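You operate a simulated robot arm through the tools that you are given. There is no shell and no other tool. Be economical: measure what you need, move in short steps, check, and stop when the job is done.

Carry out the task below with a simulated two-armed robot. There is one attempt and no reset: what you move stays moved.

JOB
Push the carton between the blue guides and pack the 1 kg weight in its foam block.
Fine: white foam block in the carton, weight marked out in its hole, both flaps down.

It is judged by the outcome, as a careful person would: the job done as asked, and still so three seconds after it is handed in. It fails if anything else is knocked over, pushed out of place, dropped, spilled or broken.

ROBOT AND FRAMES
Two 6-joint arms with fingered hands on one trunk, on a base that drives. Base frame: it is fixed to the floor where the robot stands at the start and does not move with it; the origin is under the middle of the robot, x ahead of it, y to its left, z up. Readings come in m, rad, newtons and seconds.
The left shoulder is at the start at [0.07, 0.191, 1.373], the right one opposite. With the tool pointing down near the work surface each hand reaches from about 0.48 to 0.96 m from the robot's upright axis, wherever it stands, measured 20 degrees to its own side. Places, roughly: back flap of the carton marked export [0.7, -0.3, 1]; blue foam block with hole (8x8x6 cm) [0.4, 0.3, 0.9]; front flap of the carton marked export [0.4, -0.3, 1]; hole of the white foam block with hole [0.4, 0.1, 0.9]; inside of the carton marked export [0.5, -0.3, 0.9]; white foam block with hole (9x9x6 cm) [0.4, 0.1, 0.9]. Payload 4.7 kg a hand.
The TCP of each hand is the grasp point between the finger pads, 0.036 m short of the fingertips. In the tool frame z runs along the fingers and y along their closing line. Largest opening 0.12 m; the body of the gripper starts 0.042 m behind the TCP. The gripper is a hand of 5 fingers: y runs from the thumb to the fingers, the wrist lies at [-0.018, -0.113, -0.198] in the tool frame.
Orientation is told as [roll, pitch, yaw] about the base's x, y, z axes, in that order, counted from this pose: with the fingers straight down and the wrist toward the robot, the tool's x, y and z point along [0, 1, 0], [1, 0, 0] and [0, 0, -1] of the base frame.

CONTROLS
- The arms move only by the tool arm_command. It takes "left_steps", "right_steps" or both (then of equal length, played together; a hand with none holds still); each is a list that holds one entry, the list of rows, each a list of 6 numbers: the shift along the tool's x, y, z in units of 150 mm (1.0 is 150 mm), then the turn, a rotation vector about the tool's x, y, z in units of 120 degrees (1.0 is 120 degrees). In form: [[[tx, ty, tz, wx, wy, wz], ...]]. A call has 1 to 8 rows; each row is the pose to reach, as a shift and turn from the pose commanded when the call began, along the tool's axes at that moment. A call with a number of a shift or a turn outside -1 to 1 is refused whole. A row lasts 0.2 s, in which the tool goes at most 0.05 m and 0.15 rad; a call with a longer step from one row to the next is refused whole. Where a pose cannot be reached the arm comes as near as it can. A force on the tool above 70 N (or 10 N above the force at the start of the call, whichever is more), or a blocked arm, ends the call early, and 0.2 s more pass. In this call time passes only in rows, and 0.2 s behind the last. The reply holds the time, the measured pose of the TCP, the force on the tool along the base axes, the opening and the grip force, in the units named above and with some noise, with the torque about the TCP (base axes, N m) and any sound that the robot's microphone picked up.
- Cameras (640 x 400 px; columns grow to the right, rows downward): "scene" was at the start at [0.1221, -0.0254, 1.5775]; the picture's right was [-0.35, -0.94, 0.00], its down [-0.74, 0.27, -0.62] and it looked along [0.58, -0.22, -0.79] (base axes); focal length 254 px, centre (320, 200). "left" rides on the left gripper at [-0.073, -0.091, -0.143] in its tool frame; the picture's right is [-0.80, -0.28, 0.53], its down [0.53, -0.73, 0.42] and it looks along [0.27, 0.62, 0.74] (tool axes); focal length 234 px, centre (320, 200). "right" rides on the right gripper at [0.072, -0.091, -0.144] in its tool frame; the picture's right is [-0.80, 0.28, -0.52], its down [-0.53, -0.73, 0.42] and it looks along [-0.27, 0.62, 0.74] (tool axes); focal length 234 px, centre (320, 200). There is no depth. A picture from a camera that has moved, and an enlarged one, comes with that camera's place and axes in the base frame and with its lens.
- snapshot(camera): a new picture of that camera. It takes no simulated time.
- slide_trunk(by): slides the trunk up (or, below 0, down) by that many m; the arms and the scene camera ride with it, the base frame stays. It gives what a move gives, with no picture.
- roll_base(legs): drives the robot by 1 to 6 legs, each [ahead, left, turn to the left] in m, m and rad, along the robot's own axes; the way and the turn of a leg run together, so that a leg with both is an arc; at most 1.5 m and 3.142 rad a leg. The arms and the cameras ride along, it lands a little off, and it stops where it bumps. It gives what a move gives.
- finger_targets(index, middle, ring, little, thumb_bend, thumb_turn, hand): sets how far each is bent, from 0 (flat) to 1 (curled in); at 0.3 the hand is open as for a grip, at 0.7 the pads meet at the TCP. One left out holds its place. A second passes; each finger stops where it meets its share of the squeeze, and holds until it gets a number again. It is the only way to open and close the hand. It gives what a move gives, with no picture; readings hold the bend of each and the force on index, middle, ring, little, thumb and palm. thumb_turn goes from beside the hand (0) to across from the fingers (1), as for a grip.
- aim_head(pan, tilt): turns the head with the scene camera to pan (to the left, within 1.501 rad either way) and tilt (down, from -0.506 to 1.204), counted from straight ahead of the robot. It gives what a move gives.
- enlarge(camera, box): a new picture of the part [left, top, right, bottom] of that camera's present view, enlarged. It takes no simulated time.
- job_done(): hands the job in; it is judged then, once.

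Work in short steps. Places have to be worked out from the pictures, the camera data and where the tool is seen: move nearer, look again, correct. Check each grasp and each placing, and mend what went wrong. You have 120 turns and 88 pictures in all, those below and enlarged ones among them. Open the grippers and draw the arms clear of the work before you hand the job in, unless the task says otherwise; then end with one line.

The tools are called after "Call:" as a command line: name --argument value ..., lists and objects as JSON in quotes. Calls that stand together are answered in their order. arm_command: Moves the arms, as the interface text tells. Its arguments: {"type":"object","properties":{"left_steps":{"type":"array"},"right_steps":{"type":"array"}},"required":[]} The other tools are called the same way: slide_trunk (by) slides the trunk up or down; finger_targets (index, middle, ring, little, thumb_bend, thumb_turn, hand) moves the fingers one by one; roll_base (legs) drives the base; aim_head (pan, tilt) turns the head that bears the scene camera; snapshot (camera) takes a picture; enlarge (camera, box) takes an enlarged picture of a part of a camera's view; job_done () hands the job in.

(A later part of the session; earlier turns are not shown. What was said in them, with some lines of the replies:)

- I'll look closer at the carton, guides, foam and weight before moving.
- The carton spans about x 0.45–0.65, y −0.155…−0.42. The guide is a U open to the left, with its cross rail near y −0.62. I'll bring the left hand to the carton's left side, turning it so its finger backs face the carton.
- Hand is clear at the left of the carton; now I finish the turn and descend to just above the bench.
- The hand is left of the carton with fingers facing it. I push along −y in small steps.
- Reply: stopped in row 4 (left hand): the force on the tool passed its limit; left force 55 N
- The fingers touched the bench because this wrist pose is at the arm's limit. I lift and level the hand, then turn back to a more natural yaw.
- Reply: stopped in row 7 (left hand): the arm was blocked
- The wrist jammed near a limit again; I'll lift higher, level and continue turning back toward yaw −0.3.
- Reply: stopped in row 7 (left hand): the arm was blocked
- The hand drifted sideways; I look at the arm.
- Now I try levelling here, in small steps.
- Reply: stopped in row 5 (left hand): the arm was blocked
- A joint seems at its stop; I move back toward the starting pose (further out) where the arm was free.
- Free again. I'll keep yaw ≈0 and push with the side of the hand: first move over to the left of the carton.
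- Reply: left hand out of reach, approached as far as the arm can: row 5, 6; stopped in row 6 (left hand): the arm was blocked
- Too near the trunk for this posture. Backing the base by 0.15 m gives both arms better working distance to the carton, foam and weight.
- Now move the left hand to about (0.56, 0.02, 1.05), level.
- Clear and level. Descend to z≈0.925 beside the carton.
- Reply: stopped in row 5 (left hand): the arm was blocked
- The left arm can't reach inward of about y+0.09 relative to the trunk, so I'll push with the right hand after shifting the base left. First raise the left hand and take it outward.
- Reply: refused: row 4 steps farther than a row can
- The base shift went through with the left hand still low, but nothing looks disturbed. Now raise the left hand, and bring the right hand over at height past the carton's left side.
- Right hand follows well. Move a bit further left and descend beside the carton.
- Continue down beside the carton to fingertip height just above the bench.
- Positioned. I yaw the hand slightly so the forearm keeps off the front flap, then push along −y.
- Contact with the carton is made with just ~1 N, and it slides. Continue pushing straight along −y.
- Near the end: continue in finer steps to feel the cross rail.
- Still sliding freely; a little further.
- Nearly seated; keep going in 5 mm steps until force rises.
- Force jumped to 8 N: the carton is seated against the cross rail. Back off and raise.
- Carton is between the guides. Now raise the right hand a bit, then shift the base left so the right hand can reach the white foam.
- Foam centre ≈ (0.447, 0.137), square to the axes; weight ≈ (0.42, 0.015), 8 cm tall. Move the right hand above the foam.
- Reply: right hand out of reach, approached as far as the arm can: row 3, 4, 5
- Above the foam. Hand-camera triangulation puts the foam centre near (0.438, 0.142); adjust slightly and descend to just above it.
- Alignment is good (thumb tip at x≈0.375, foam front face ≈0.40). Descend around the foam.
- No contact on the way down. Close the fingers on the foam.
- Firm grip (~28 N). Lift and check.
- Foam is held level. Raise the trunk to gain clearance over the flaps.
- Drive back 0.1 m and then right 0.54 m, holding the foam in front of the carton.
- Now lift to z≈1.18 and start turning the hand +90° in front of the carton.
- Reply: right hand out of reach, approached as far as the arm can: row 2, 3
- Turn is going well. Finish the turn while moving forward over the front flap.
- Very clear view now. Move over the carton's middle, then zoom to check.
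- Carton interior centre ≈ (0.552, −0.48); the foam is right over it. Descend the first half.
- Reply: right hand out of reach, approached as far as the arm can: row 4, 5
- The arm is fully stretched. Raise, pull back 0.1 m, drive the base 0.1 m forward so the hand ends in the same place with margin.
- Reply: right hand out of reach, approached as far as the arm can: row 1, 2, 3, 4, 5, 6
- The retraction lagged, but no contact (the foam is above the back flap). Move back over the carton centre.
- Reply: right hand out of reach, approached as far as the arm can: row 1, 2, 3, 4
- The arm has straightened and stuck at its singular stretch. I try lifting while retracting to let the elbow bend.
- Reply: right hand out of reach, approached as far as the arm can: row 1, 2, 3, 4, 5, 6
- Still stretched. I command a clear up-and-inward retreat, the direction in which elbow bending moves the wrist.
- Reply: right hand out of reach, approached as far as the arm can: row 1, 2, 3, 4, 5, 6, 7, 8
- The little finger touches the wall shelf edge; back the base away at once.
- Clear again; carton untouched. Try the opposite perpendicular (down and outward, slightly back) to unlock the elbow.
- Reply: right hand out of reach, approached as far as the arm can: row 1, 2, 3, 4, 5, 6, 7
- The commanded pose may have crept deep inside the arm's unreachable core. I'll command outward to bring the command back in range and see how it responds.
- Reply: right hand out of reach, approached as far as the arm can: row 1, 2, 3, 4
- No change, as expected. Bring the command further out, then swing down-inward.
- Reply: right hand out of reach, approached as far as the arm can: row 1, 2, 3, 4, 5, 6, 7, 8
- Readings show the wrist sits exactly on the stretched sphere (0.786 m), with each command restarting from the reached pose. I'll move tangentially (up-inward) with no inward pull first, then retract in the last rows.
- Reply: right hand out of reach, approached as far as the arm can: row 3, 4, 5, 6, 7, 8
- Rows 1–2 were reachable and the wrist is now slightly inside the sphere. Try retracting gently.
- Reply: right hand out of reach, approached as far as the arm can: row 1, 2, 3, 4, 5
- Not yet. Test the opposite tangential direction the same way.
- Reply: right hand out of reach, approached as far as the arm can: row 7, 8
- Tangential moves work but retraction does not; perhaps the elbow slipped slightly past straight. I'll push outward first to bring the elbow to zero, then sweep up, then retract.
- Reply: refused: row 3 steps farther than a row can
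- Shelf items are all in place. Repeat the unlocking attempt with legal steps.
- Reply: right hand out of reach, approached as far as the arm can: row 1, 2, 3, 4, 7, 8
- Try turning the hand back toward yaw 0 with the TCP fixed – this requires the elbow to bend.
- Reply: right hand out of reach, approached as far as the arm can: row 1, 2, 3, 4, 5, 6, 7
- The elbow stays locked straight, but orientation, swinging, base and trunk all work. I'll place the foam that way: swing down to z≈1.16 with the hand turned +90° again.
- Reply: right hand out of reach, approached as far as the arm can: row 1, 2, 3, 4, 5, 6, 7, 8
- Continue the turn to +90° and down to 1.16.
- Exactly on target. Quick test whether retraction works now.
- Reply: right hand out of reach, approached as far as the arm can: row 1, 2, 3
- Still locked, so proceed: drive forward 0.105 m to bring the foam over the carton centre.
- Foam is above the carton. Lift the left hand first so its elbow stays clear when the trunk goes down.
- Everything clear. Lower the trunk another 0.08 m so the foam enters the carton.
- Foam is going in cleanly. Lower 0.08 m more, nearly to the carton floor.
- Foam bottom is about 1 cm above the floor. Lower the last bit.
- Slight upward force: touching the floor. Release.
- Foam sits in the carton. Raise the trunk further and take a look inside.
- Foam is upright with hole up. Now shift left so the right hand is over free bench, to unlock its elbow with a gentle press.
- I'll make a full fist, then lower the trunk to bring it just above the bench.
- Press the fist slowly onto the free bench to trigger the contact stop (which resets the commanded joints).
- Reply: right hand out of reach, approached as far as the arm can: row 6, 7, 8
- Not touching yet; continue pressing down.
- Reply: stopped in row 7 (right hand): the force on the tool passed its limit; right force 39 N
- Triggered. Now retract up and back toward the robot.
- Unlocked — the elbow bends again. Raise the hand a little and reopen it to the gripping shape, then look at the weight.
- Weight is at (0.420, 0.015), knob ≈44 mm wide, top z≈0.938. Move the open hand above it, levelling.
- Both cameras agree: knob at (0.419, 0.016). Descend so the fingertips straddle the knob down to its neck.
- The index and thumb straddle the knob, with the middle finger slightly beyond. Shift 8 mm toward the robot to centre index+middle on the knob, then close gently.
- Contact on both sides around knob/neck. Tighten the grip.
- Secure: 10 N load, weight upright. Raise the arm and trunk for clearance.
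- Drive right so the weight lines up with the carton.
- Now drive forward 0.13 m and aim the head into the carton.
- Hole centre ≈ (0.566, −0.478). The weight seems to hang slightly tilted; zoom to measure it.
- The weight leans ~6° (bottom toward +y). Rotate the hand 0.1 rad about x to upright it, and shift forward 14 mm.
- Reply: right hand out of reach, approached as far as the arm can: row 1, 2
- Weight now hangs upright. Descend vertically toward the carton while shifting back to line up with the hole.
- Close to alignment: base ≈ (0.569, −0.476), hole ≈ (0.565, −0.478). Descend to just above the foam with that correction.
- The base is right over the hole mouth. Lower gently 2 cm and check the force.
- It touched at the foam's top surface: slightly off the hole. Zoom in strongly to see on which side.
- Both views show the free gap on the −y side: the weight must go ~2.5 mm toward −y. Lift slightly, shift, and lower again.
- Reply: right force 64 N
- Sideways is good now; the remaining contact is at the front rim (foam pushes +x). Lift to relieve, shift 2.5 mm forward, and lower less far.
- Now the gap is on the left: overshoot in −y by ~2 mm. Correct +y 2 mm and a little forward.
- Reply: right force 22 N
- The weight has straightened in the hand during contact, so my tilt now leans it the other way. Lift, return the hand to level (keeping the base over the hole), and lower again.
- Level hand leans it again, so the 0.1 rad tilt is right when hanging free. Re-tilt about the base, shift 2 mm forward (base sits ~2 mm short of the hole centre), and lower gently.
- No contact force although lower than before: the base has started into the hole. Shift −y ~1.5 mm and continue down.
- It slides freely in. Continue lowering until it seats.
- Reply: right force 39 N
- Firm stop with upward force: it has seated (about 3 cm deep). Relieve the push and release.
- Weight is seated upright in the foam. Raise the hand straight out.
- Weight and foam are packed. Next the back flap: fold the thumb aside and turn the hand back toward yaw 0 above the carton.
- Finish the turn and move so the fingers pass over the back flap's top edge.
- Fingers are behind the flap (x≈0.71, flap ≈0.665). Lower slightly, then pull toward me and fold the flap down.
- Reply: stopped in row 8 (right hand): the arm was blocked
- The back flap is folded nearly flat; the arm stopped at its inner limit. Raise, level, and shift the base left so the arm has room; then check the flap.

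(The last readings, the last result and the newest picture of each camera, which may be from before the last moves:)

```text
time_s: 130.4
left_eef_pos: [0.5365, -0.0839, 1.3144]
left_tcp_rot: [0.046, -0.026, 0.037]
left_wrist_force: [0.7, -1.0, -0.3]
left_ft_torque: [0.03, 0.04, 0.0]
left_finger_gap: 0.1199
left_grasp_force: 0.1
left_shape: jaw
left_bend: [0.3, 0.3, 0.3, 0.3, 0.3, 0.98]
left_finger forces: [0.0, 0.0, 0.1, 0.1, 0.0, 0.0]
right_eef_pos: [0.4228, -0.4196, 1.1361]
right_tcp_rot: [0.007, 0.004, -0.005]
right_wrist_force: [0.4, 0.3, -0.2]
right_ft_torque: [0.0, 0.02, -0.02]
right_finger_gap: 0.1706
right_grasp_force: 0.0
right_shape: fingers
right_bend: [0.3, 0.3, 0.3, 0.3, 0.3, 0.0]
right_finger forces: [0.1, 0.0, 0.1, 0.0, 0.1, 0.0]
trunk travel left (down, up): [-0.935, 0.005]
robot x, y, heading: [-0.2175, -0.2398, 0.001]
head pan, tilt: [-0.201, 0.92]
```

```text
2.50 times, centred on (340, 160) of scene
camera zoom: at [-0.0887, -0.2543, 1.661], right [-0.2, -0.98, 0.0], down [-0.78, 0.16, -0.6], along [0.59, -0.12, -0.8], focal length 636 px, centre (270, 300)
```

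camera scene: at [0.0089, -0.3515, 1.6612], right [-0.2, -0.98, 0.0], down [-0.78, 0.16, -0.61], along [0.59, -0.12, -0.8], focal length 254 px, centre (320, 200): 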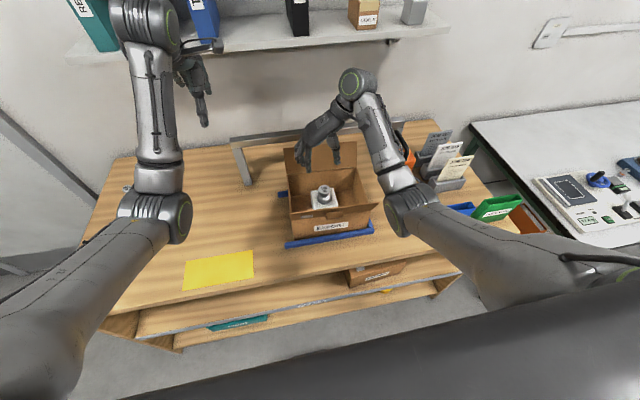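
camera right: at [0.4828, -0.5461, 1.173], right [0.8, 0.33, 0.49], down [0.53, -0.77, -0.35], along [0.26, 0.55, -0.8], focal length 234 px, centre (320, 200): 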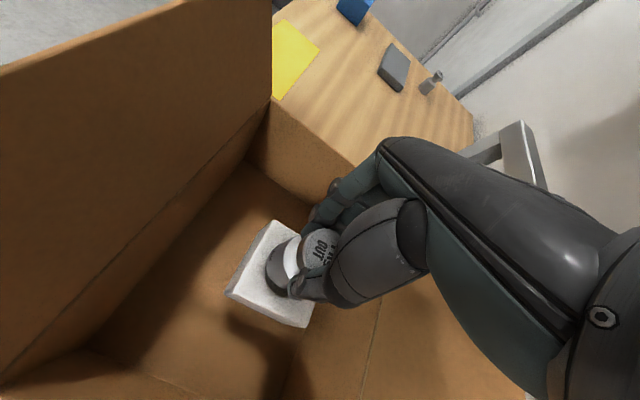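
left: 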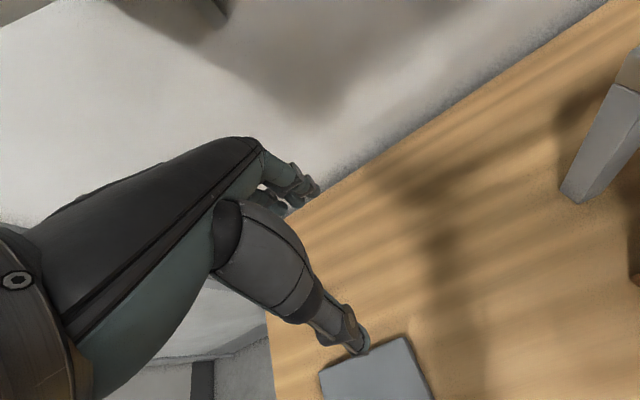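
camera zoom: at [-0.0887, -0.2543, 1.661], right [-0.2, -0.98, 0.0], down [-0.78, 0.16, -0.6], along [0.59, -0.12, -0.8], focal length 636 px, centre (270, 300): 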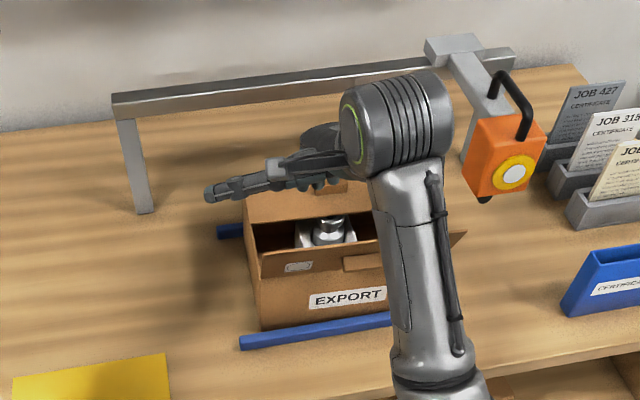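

The back flap lies almost flat. For the front flap, back the base up and bring the hand in front of it, fingertips below its top edge.

Call:
roll_base --legs '[[-0.13, 0, 0]]'

Call:
arm_command --right_steps '[[[-0.13, 0, 0.1, 0, 0, 0], [-0.26, 0, 0.25, 0, 0, 0], [-0.4, 0, 0.42, 0, 0, 0]]]'

Call:
enlarge --camera "scene" --box '[240, 80, 440, 240]'

```text
time_s: 131.7
left_eef_pos: [0.4075, -0.0821, 1.3147]
left_tcp_rot: [0.047, -0.025, 0.036]
left_wrist_force: [0.0, 0.2, -0.2]
left_ft_torque: [0.01, 0.01, -0.03]
left_finger_gap: 0.1202
left_grasp_force: 0.0
left_shape: jaw
left_bend: [0.3, 0.3, 0.3, 0.3, 0.3, 0.98]
left_finger forces: [0.1, 0.0, 0.1, 0.1, 0.0, 0.0]
right_eef_pos: [0.2947, -0.4197, 1.136]
right_tcp_rot: [0.005, 0.007, -0.003]
right_wrist_force: [0.3, -0.1, -0.6]
right_ft_torque: [-0.03, 0.04, 0.05]
right_finger_gap: 0.1704
right_grasp_force: 0.0
right_shape: fingers
right_bend: [0.3, 0.3, 0.3, 0.3, 0.3, 0.0]
right_finger forces: [0.1, 0.1, 0.0, 0.0, 0.0, 0.0]
trunk travel left (down, up): [-0.935, 0.005]
robot x, y, heading: [-0.3455, -0.2379, 0.01]
head pan, tilt: [-0.201, 0.92]
```

```text
time_s: 132.5
left_eef_pos: [0.4035, -0.0827, 1.3162]
left_tcp_rot: [0.047, -0.028, 0.038]
left_wrist_force: [0.0, 0.0, 0.8]
left_ft_torque: [0.02, -0.02, 0.01]
left_finger_gap: 0.1198
left_grasp_force: 0.0
left_shape: jaw
left_bend: [0.3, 0.3, 0.3, 0.3, 0.3, 0.98]
left_finger forces: [0.0, 0.1, 0.1, 0.1, 0.0, 0.0]
right_eef_pos: [0.2919, -0.4792, 1.0744]
right_tcp_rot: [0.005, 0.004, -0.005]
right_wrist_force: [0.3, -0.2, 0.3]
right_ft_torque: [-0.01, -0.02, -0.02]
right_finger_gap: 0.1707
right_grasp_force: 0.1
right_shape: fingers
right_bend: [0.3, 0.3, 0.3, 0.3, 0.3, 0.0]
right_finger forces: [0.0, 0.1, 0.1, 0.0, 0.0, 0.0]
trunk travel left (down, up): [-0.935, 0.005]
robot x, y, heading: [-0.3429, -0.2416, 0.004]
head pan, tilt: [-0.201, 0.92]
```

```text
2.50 times, centred on (340, 160) of scene
camera zoom: at [-0.2217, -0.2535, 1.6615], right [-0.2, -0.98, 0.0], down [-0.78, 0.16, -0.61], along [0.6, -0.12, -0.79], focal length 636 px, centre (270, 300)
```

zoom: 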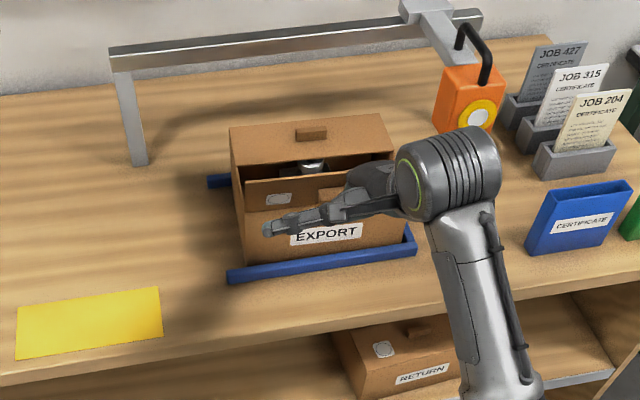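

The hand is in front of the front flap. Push forward and over, then down.

Call:
arm_command --right_steps '[[[0, 0.25, 0, 0, 0, 0], [0, 0.45, 0, 0, 0, 0], [0, 0.6, 0, 0, 0, 0], [0, 0.75, 0, 0, 0, 0], [0, 0.9, 0, 0, 0, 0], [0, 1.0, 0.05, 0, 0, 0]]]'

Call:
enlarge --camera "scene" --box '[240, 80, 440, 240]'

```text
time_s: 133.9
left_eef_pos: [0.4072, -0.0836, 1.3163]
left_tcp_rot: [0.046, -0.026, 0.037]
left_wrist_force: [-0.2, 0.1, 0.5]
left_ft_torque: [0.01, -0.03, -0.02]
left_finger_gap: 0.1202
left_grasp_force: 0.0
left_shape: jaw
left_bend: [0.3, 0.3, 0.3, 0.3, 0.3, 0.98]
left_finger forces: [0.0, 0.0, 0.0, 0.1, 0.0, 0.0]
right_eef_pos: [0.4431, -0.4795, 1.0662]
right_tcp_rot: [0.006, 0.004, -0.003]
right_wrist_force: [-0.2, -0.2, 0.2]
right_ft_torque: [-0.02, 0.04, -0.05]
right_finger_gap: 0.1705
right_grasp_force: 0.1
right_shape: fingers
right_bend: [0.3, 0.3, 0.3, 0.3, 0.3, 0.0]
right_finger forces: [0.1, 0.1, 0.1, 0.1, 0.1, 0.0]
trunk travel left (down, up): [-0.935, 0.005]
robot x, y, heading: [-0.3462, -0.2372, 0.0]
head pan, tilt: [-0.201, 0.92]
```

```text
2.50 times, centred on (340, 160) of scene
camera zoom: at [-0.2192, -0.2524, 1.6612], right [-0.2, -0.98, 0.0], down [-0.78, 0.16, -0.61], along [0.59, -0.12, -0.8], focal length 636 px, centre (270, 300)
```

zoom: 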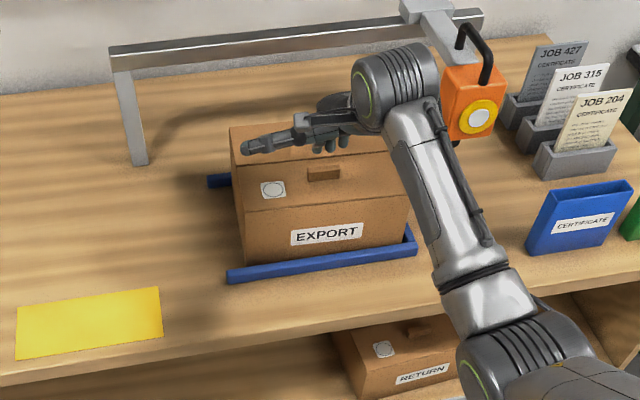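

Both flaps appear folded over. Press gently down on the front flap to flatten them.

Call:
arm_command --right_steps '[[[0, 0.05, 0.1, 0, 0, 0], [0, 0.08, 0.2, 0, 0, 0], [0, 0.08, 0.28, 0, 0, 0]]]'

```text
time_s: 134.7
left_eef_pos: [0.4009, -0.082, 1.3193]
left_tcp_rot: [0.047, -0.029, 0.038]
left_wrist_force: [-0.4, -0.2, 0.6]
left_ft_torque: [0.01, 0.0, 0.01]
left_finger_gap: 0.12
left_grasp_force: 0.0
left_shape: jaw
left_bend: [0.3, 0.3, 0.3, 0.3, 0.3, 0.98]
left_finger forces: [0.1, 0.0, 0.0, 0.1, 0.0, 0.0]
right_eef_pos: [0.4521, -0.4809, 1.029]
right_tcp_rot: [0.004, -0.005, -0.003]
right_wrist_force: [-1.8, 0.3, 12.9]
right_ft_torque: [-0.2, -1.02, -0.06]
right_finger_gap: 0.1704
right_grasp_force: 6.8
right_shape: fingers
right_bend: [0.3, 0.3, 0.3, 0.3, 0.3, 0.0]
right_finger forces: [0.1, 13.4, 0.0, 0.0, 0.0, 0.0]
trunk travel left (down, up): [-0.935, 0.005]
robot x, y, heading: [-0.3436, -0.2431, 0.002]
head pan, tilt: [-0.201, 0.92]
```

Firm contact at rim height (13 N) – flaps pressed down. Lift off and back the robot away.

Call:
arm_command --right_steps '[[[0, 0, -0.15, 0, 0, 0], [0, 0, -0.35, 0, 0, 0], [0, 0, -0.6, 0, 0, 0], [0, -0.1, -0.8, 0, 0, 0]]]'

Call:
roll_base --legs '[[-0.2, 0, 0]]'

Call:
enlarge --camera "scene" --box '[240, 40, 420, 180]'

Call:
snapshot --camera "scene"

```text
time_s: 135.7
left_eef_pos: [0.4045, -0.0838, 1.316]
left_tcp_rot: [0.048, -0.025, 0.036]
left_wrist_force: [1.2, -0.1, -0.7]
left_ft_torque: [-0.01, -0.01, 0.04]
left_finger_gap: 0.1202
left_grasp_force: 0.1
left_shape: jaw
left_bend: [0.3, 0.3, 0.3, 0.3, 0.3, 0.98]
left_finger forces: [0.1, 0.0, 0.0, 0.1, 0.0, 0.0]
right_eef_pos: [0.439, -0.48, 1.1454]
right_tcp_rot: [0.005, 0.004, -0.006]
right_wrist_force: [-0.6, -0.6, 0.6]
right_ft_torque: [-0.02, -0.02, 0.01]
right_finger_gap: 0.1705
right_grasp_force: 0.1
right_shape: fingers
right_bend: [0.3, 0.3, 0.3, 0.3, 0.3, 0.0]
right_finger forces: [0.1, 0.0, 0.0, 0.1, 0.0, 0.0]
trunk travel left (down, up): [-0.935, 0.005]
robot x, y, heading: [-0.3402, -0.2387, 0.006]
head pan, tilt: [-0.201, 0.92]
```

```text
time_s: 137.3
left_eef_pos: [0.2079, -0.0856, 1.3139]
left_tcp_rot: [0.046, -0.022, 0.038]
left_wrist_force: [0.4, 0.1, -0.5]
left_ft_torque: [-0.02, 0.02, 0.0]
left_finger_gap: 0.1201
left_grasp_force: 0.0
left_shape: jaw
left_bend: [0.3, 0.3, 0.3, 0.3, 0.3, 0.98]
left_finger forces: [0.1, 0.0, 0.0, 0.1, 0.0, 0.0]
right_eef_pos: [0.2404, -0.4812, 1.1423]
right_tcp_rot: [0.006, 0.009, -0.005]
right_wrist_force: [0.8, 0.0, -0.1]
right_ft_torque: [0.01, 0.02, 0.01]
right_finger_gap: 0.1706
right_grasp_force: 0.0
right_shape: fingers
right_bend: [0.3, 0.3, 0.3, 0.3, 0.3, 0.0]
right_finger forces: [0.1, 0.0, 0.0, 0.1, 0.1, 0.0]
trunk travel left (down, up): [-0.935, 0.005]
robot x, y, heading: [-0.5448, -0.2408, 0.001]
head pan, tilt: [-0.201, 0.92]
```

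```text
2.86 times, centred on (330, 110) of scene
camera zoom: at [-0.4171, -0.2534, 1.6608], right [-0.2, -0.98, 0.0], down [-0.78, 0.16, -0.6], along [0.59, -0.12, -0.8], focal length 727 px, centre (291, 457)
```

zoom: 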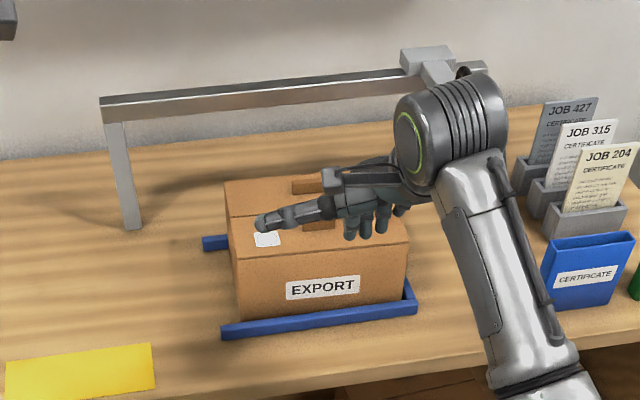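

```text
10 pictures are left
camera scene: at [-0.4171, -0.2534, 1.6608], right [-0.2, -0.98, 0.0], down [-0.78, 0.16, -0.6], along [0.59, -0.12, -0.8], focal length 254 px, centre (320, 200)
```

scene: 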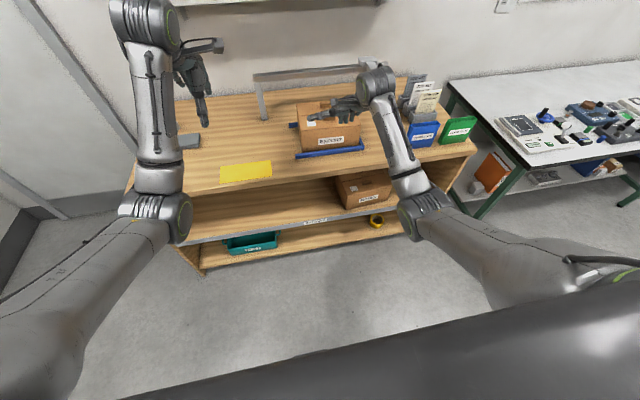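

Carton looks closed and seated between the guides. Move the right hand aside and verify the top.

Call:
arm_command --right_steps '[[[-0.25, 0, 0, 0, 0, 0], [-0.5, 0, 0, 0, 0, 0], [-0.75, 0, 0, 0, 0, 0], [-1.0, 0, 0, 0, 0, 0]]]'

Call:
enlarge --camera "scene" --box '[270, 70, 390, 170]'

Call:
finger_targets --hand "right" --thumb_turn 0.98

```text
time_s: 138.3
left_eef_pos: [0.2038, -0.0857, 1.3162]
left_tcp_rot: [0.046, -0.028, 0.036]
left_wrist_force: [0.4, -1.3, 0.4]
left_ft_torque: [0.0, -0.02, 0.0]
left_finger_gap: 0.1199
left_grasp_force: 0.1
left_shape: jaw
left_bend: [0.3, 0.3, 0.3, 0.3, 0.3, 0.98]
left_finger forces: [0.0, 0.0, 0.0, 0.1, 0.0, 0.1]
right_eef_pos: [0.237, -0.6329, 1.1436]
right_tcp_rot: [0.008, 0.004, -0.005]
right_wrist_force: [0.6, -0.7, -0.1]
right_ft_torque: [0.0, -0.01, -0.04]
right_finger_gap: 0.1705
right_grasp_force: 0.0
right_shape: fingers
right_bend: [0.3, 0.3, 0.3, 0.3, 0.3, 0.0]
right_finger forces: [0.0, 0.0, 0.0, 0.1, 0.0, 0.0]
trunk travel left (down, up): [-0.935, 0.005]
robot x, y, heading: [-0.5437, -0.2418, 0.003]
head pan, tilt: [-0.201, 0.92]
```

```text
4.00 times, centred on (330, 120) of scene
camera zoom: at [-0.422, -0.2557, 1.6613], right [-0.2, -0.98, 0.0], down [-0.78, 0.16, -0.61], along [0.59, -0.12, -0.8], focal length 1017 px, centre (280, 520)
```

zoom: 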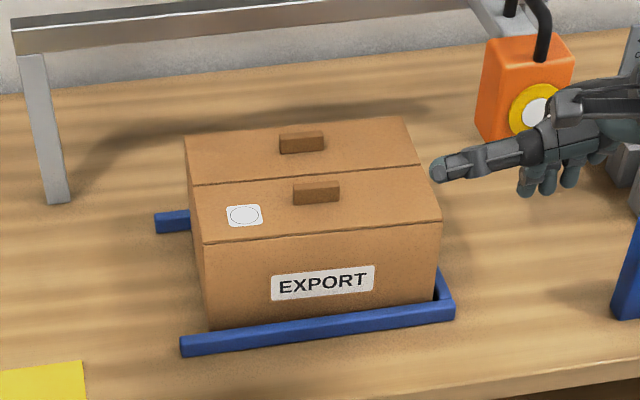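

```text
time_s: 139.3
left_eef_pos: [0.2036, -0.0854, 1.3169]
left_tcp_rot: [0.047, -0.026, 0.037]
left_wrist_force: [0.1, 0.1, -0.4]
left_ft_torque: [-0.03, 0.02, -0.01]
left_finger_gap: 0.1196
left_grasp_force: 0.0
left_shape: jaw
left_bend: [0.3, 0.3, 0.3, 0.3, 0.3, 0.98]
left_finger forces: [0.0, 0.0, 0.0, 0.1, 0.0, 0.1]
right_eef_pos: [0.2372, -0.6311, 1.1445]
right_tcp_rot: [0.006, 0.004, -0.005]
right_wrist_force: [-0.2, 0.0, -0.5]
right_ft_torque: [-0.01, 0.02, 0.01]
right_finger_gap: 0.1223
right_grasp_force: 0.1
right_shape: fingers
right_bend: [0.3, 0.3, 0.3, 0.3, 0.3, 0.96]
right_finger forces: [0.0, 0.0, 0.0, 0.1, 0.0, 0.1]
trunk travel left (down, up): [-0.935, 0.005]
robot x, y, heading: [-0.5453, -0.2377, -0.003]
head pan, tilt: [-0.201, 0.92]
```

Both flaps are flat, the carton is seated against the rails, both hands are open and clear, and nothing else looks moved. I hand it in.

Call:
job_done

```text
The job is handed in.
```

The carton is pushed fully between the blue guides, with the white foam block inside, the 1 kg weight marked OUT seated in its hole, and both flaps down.
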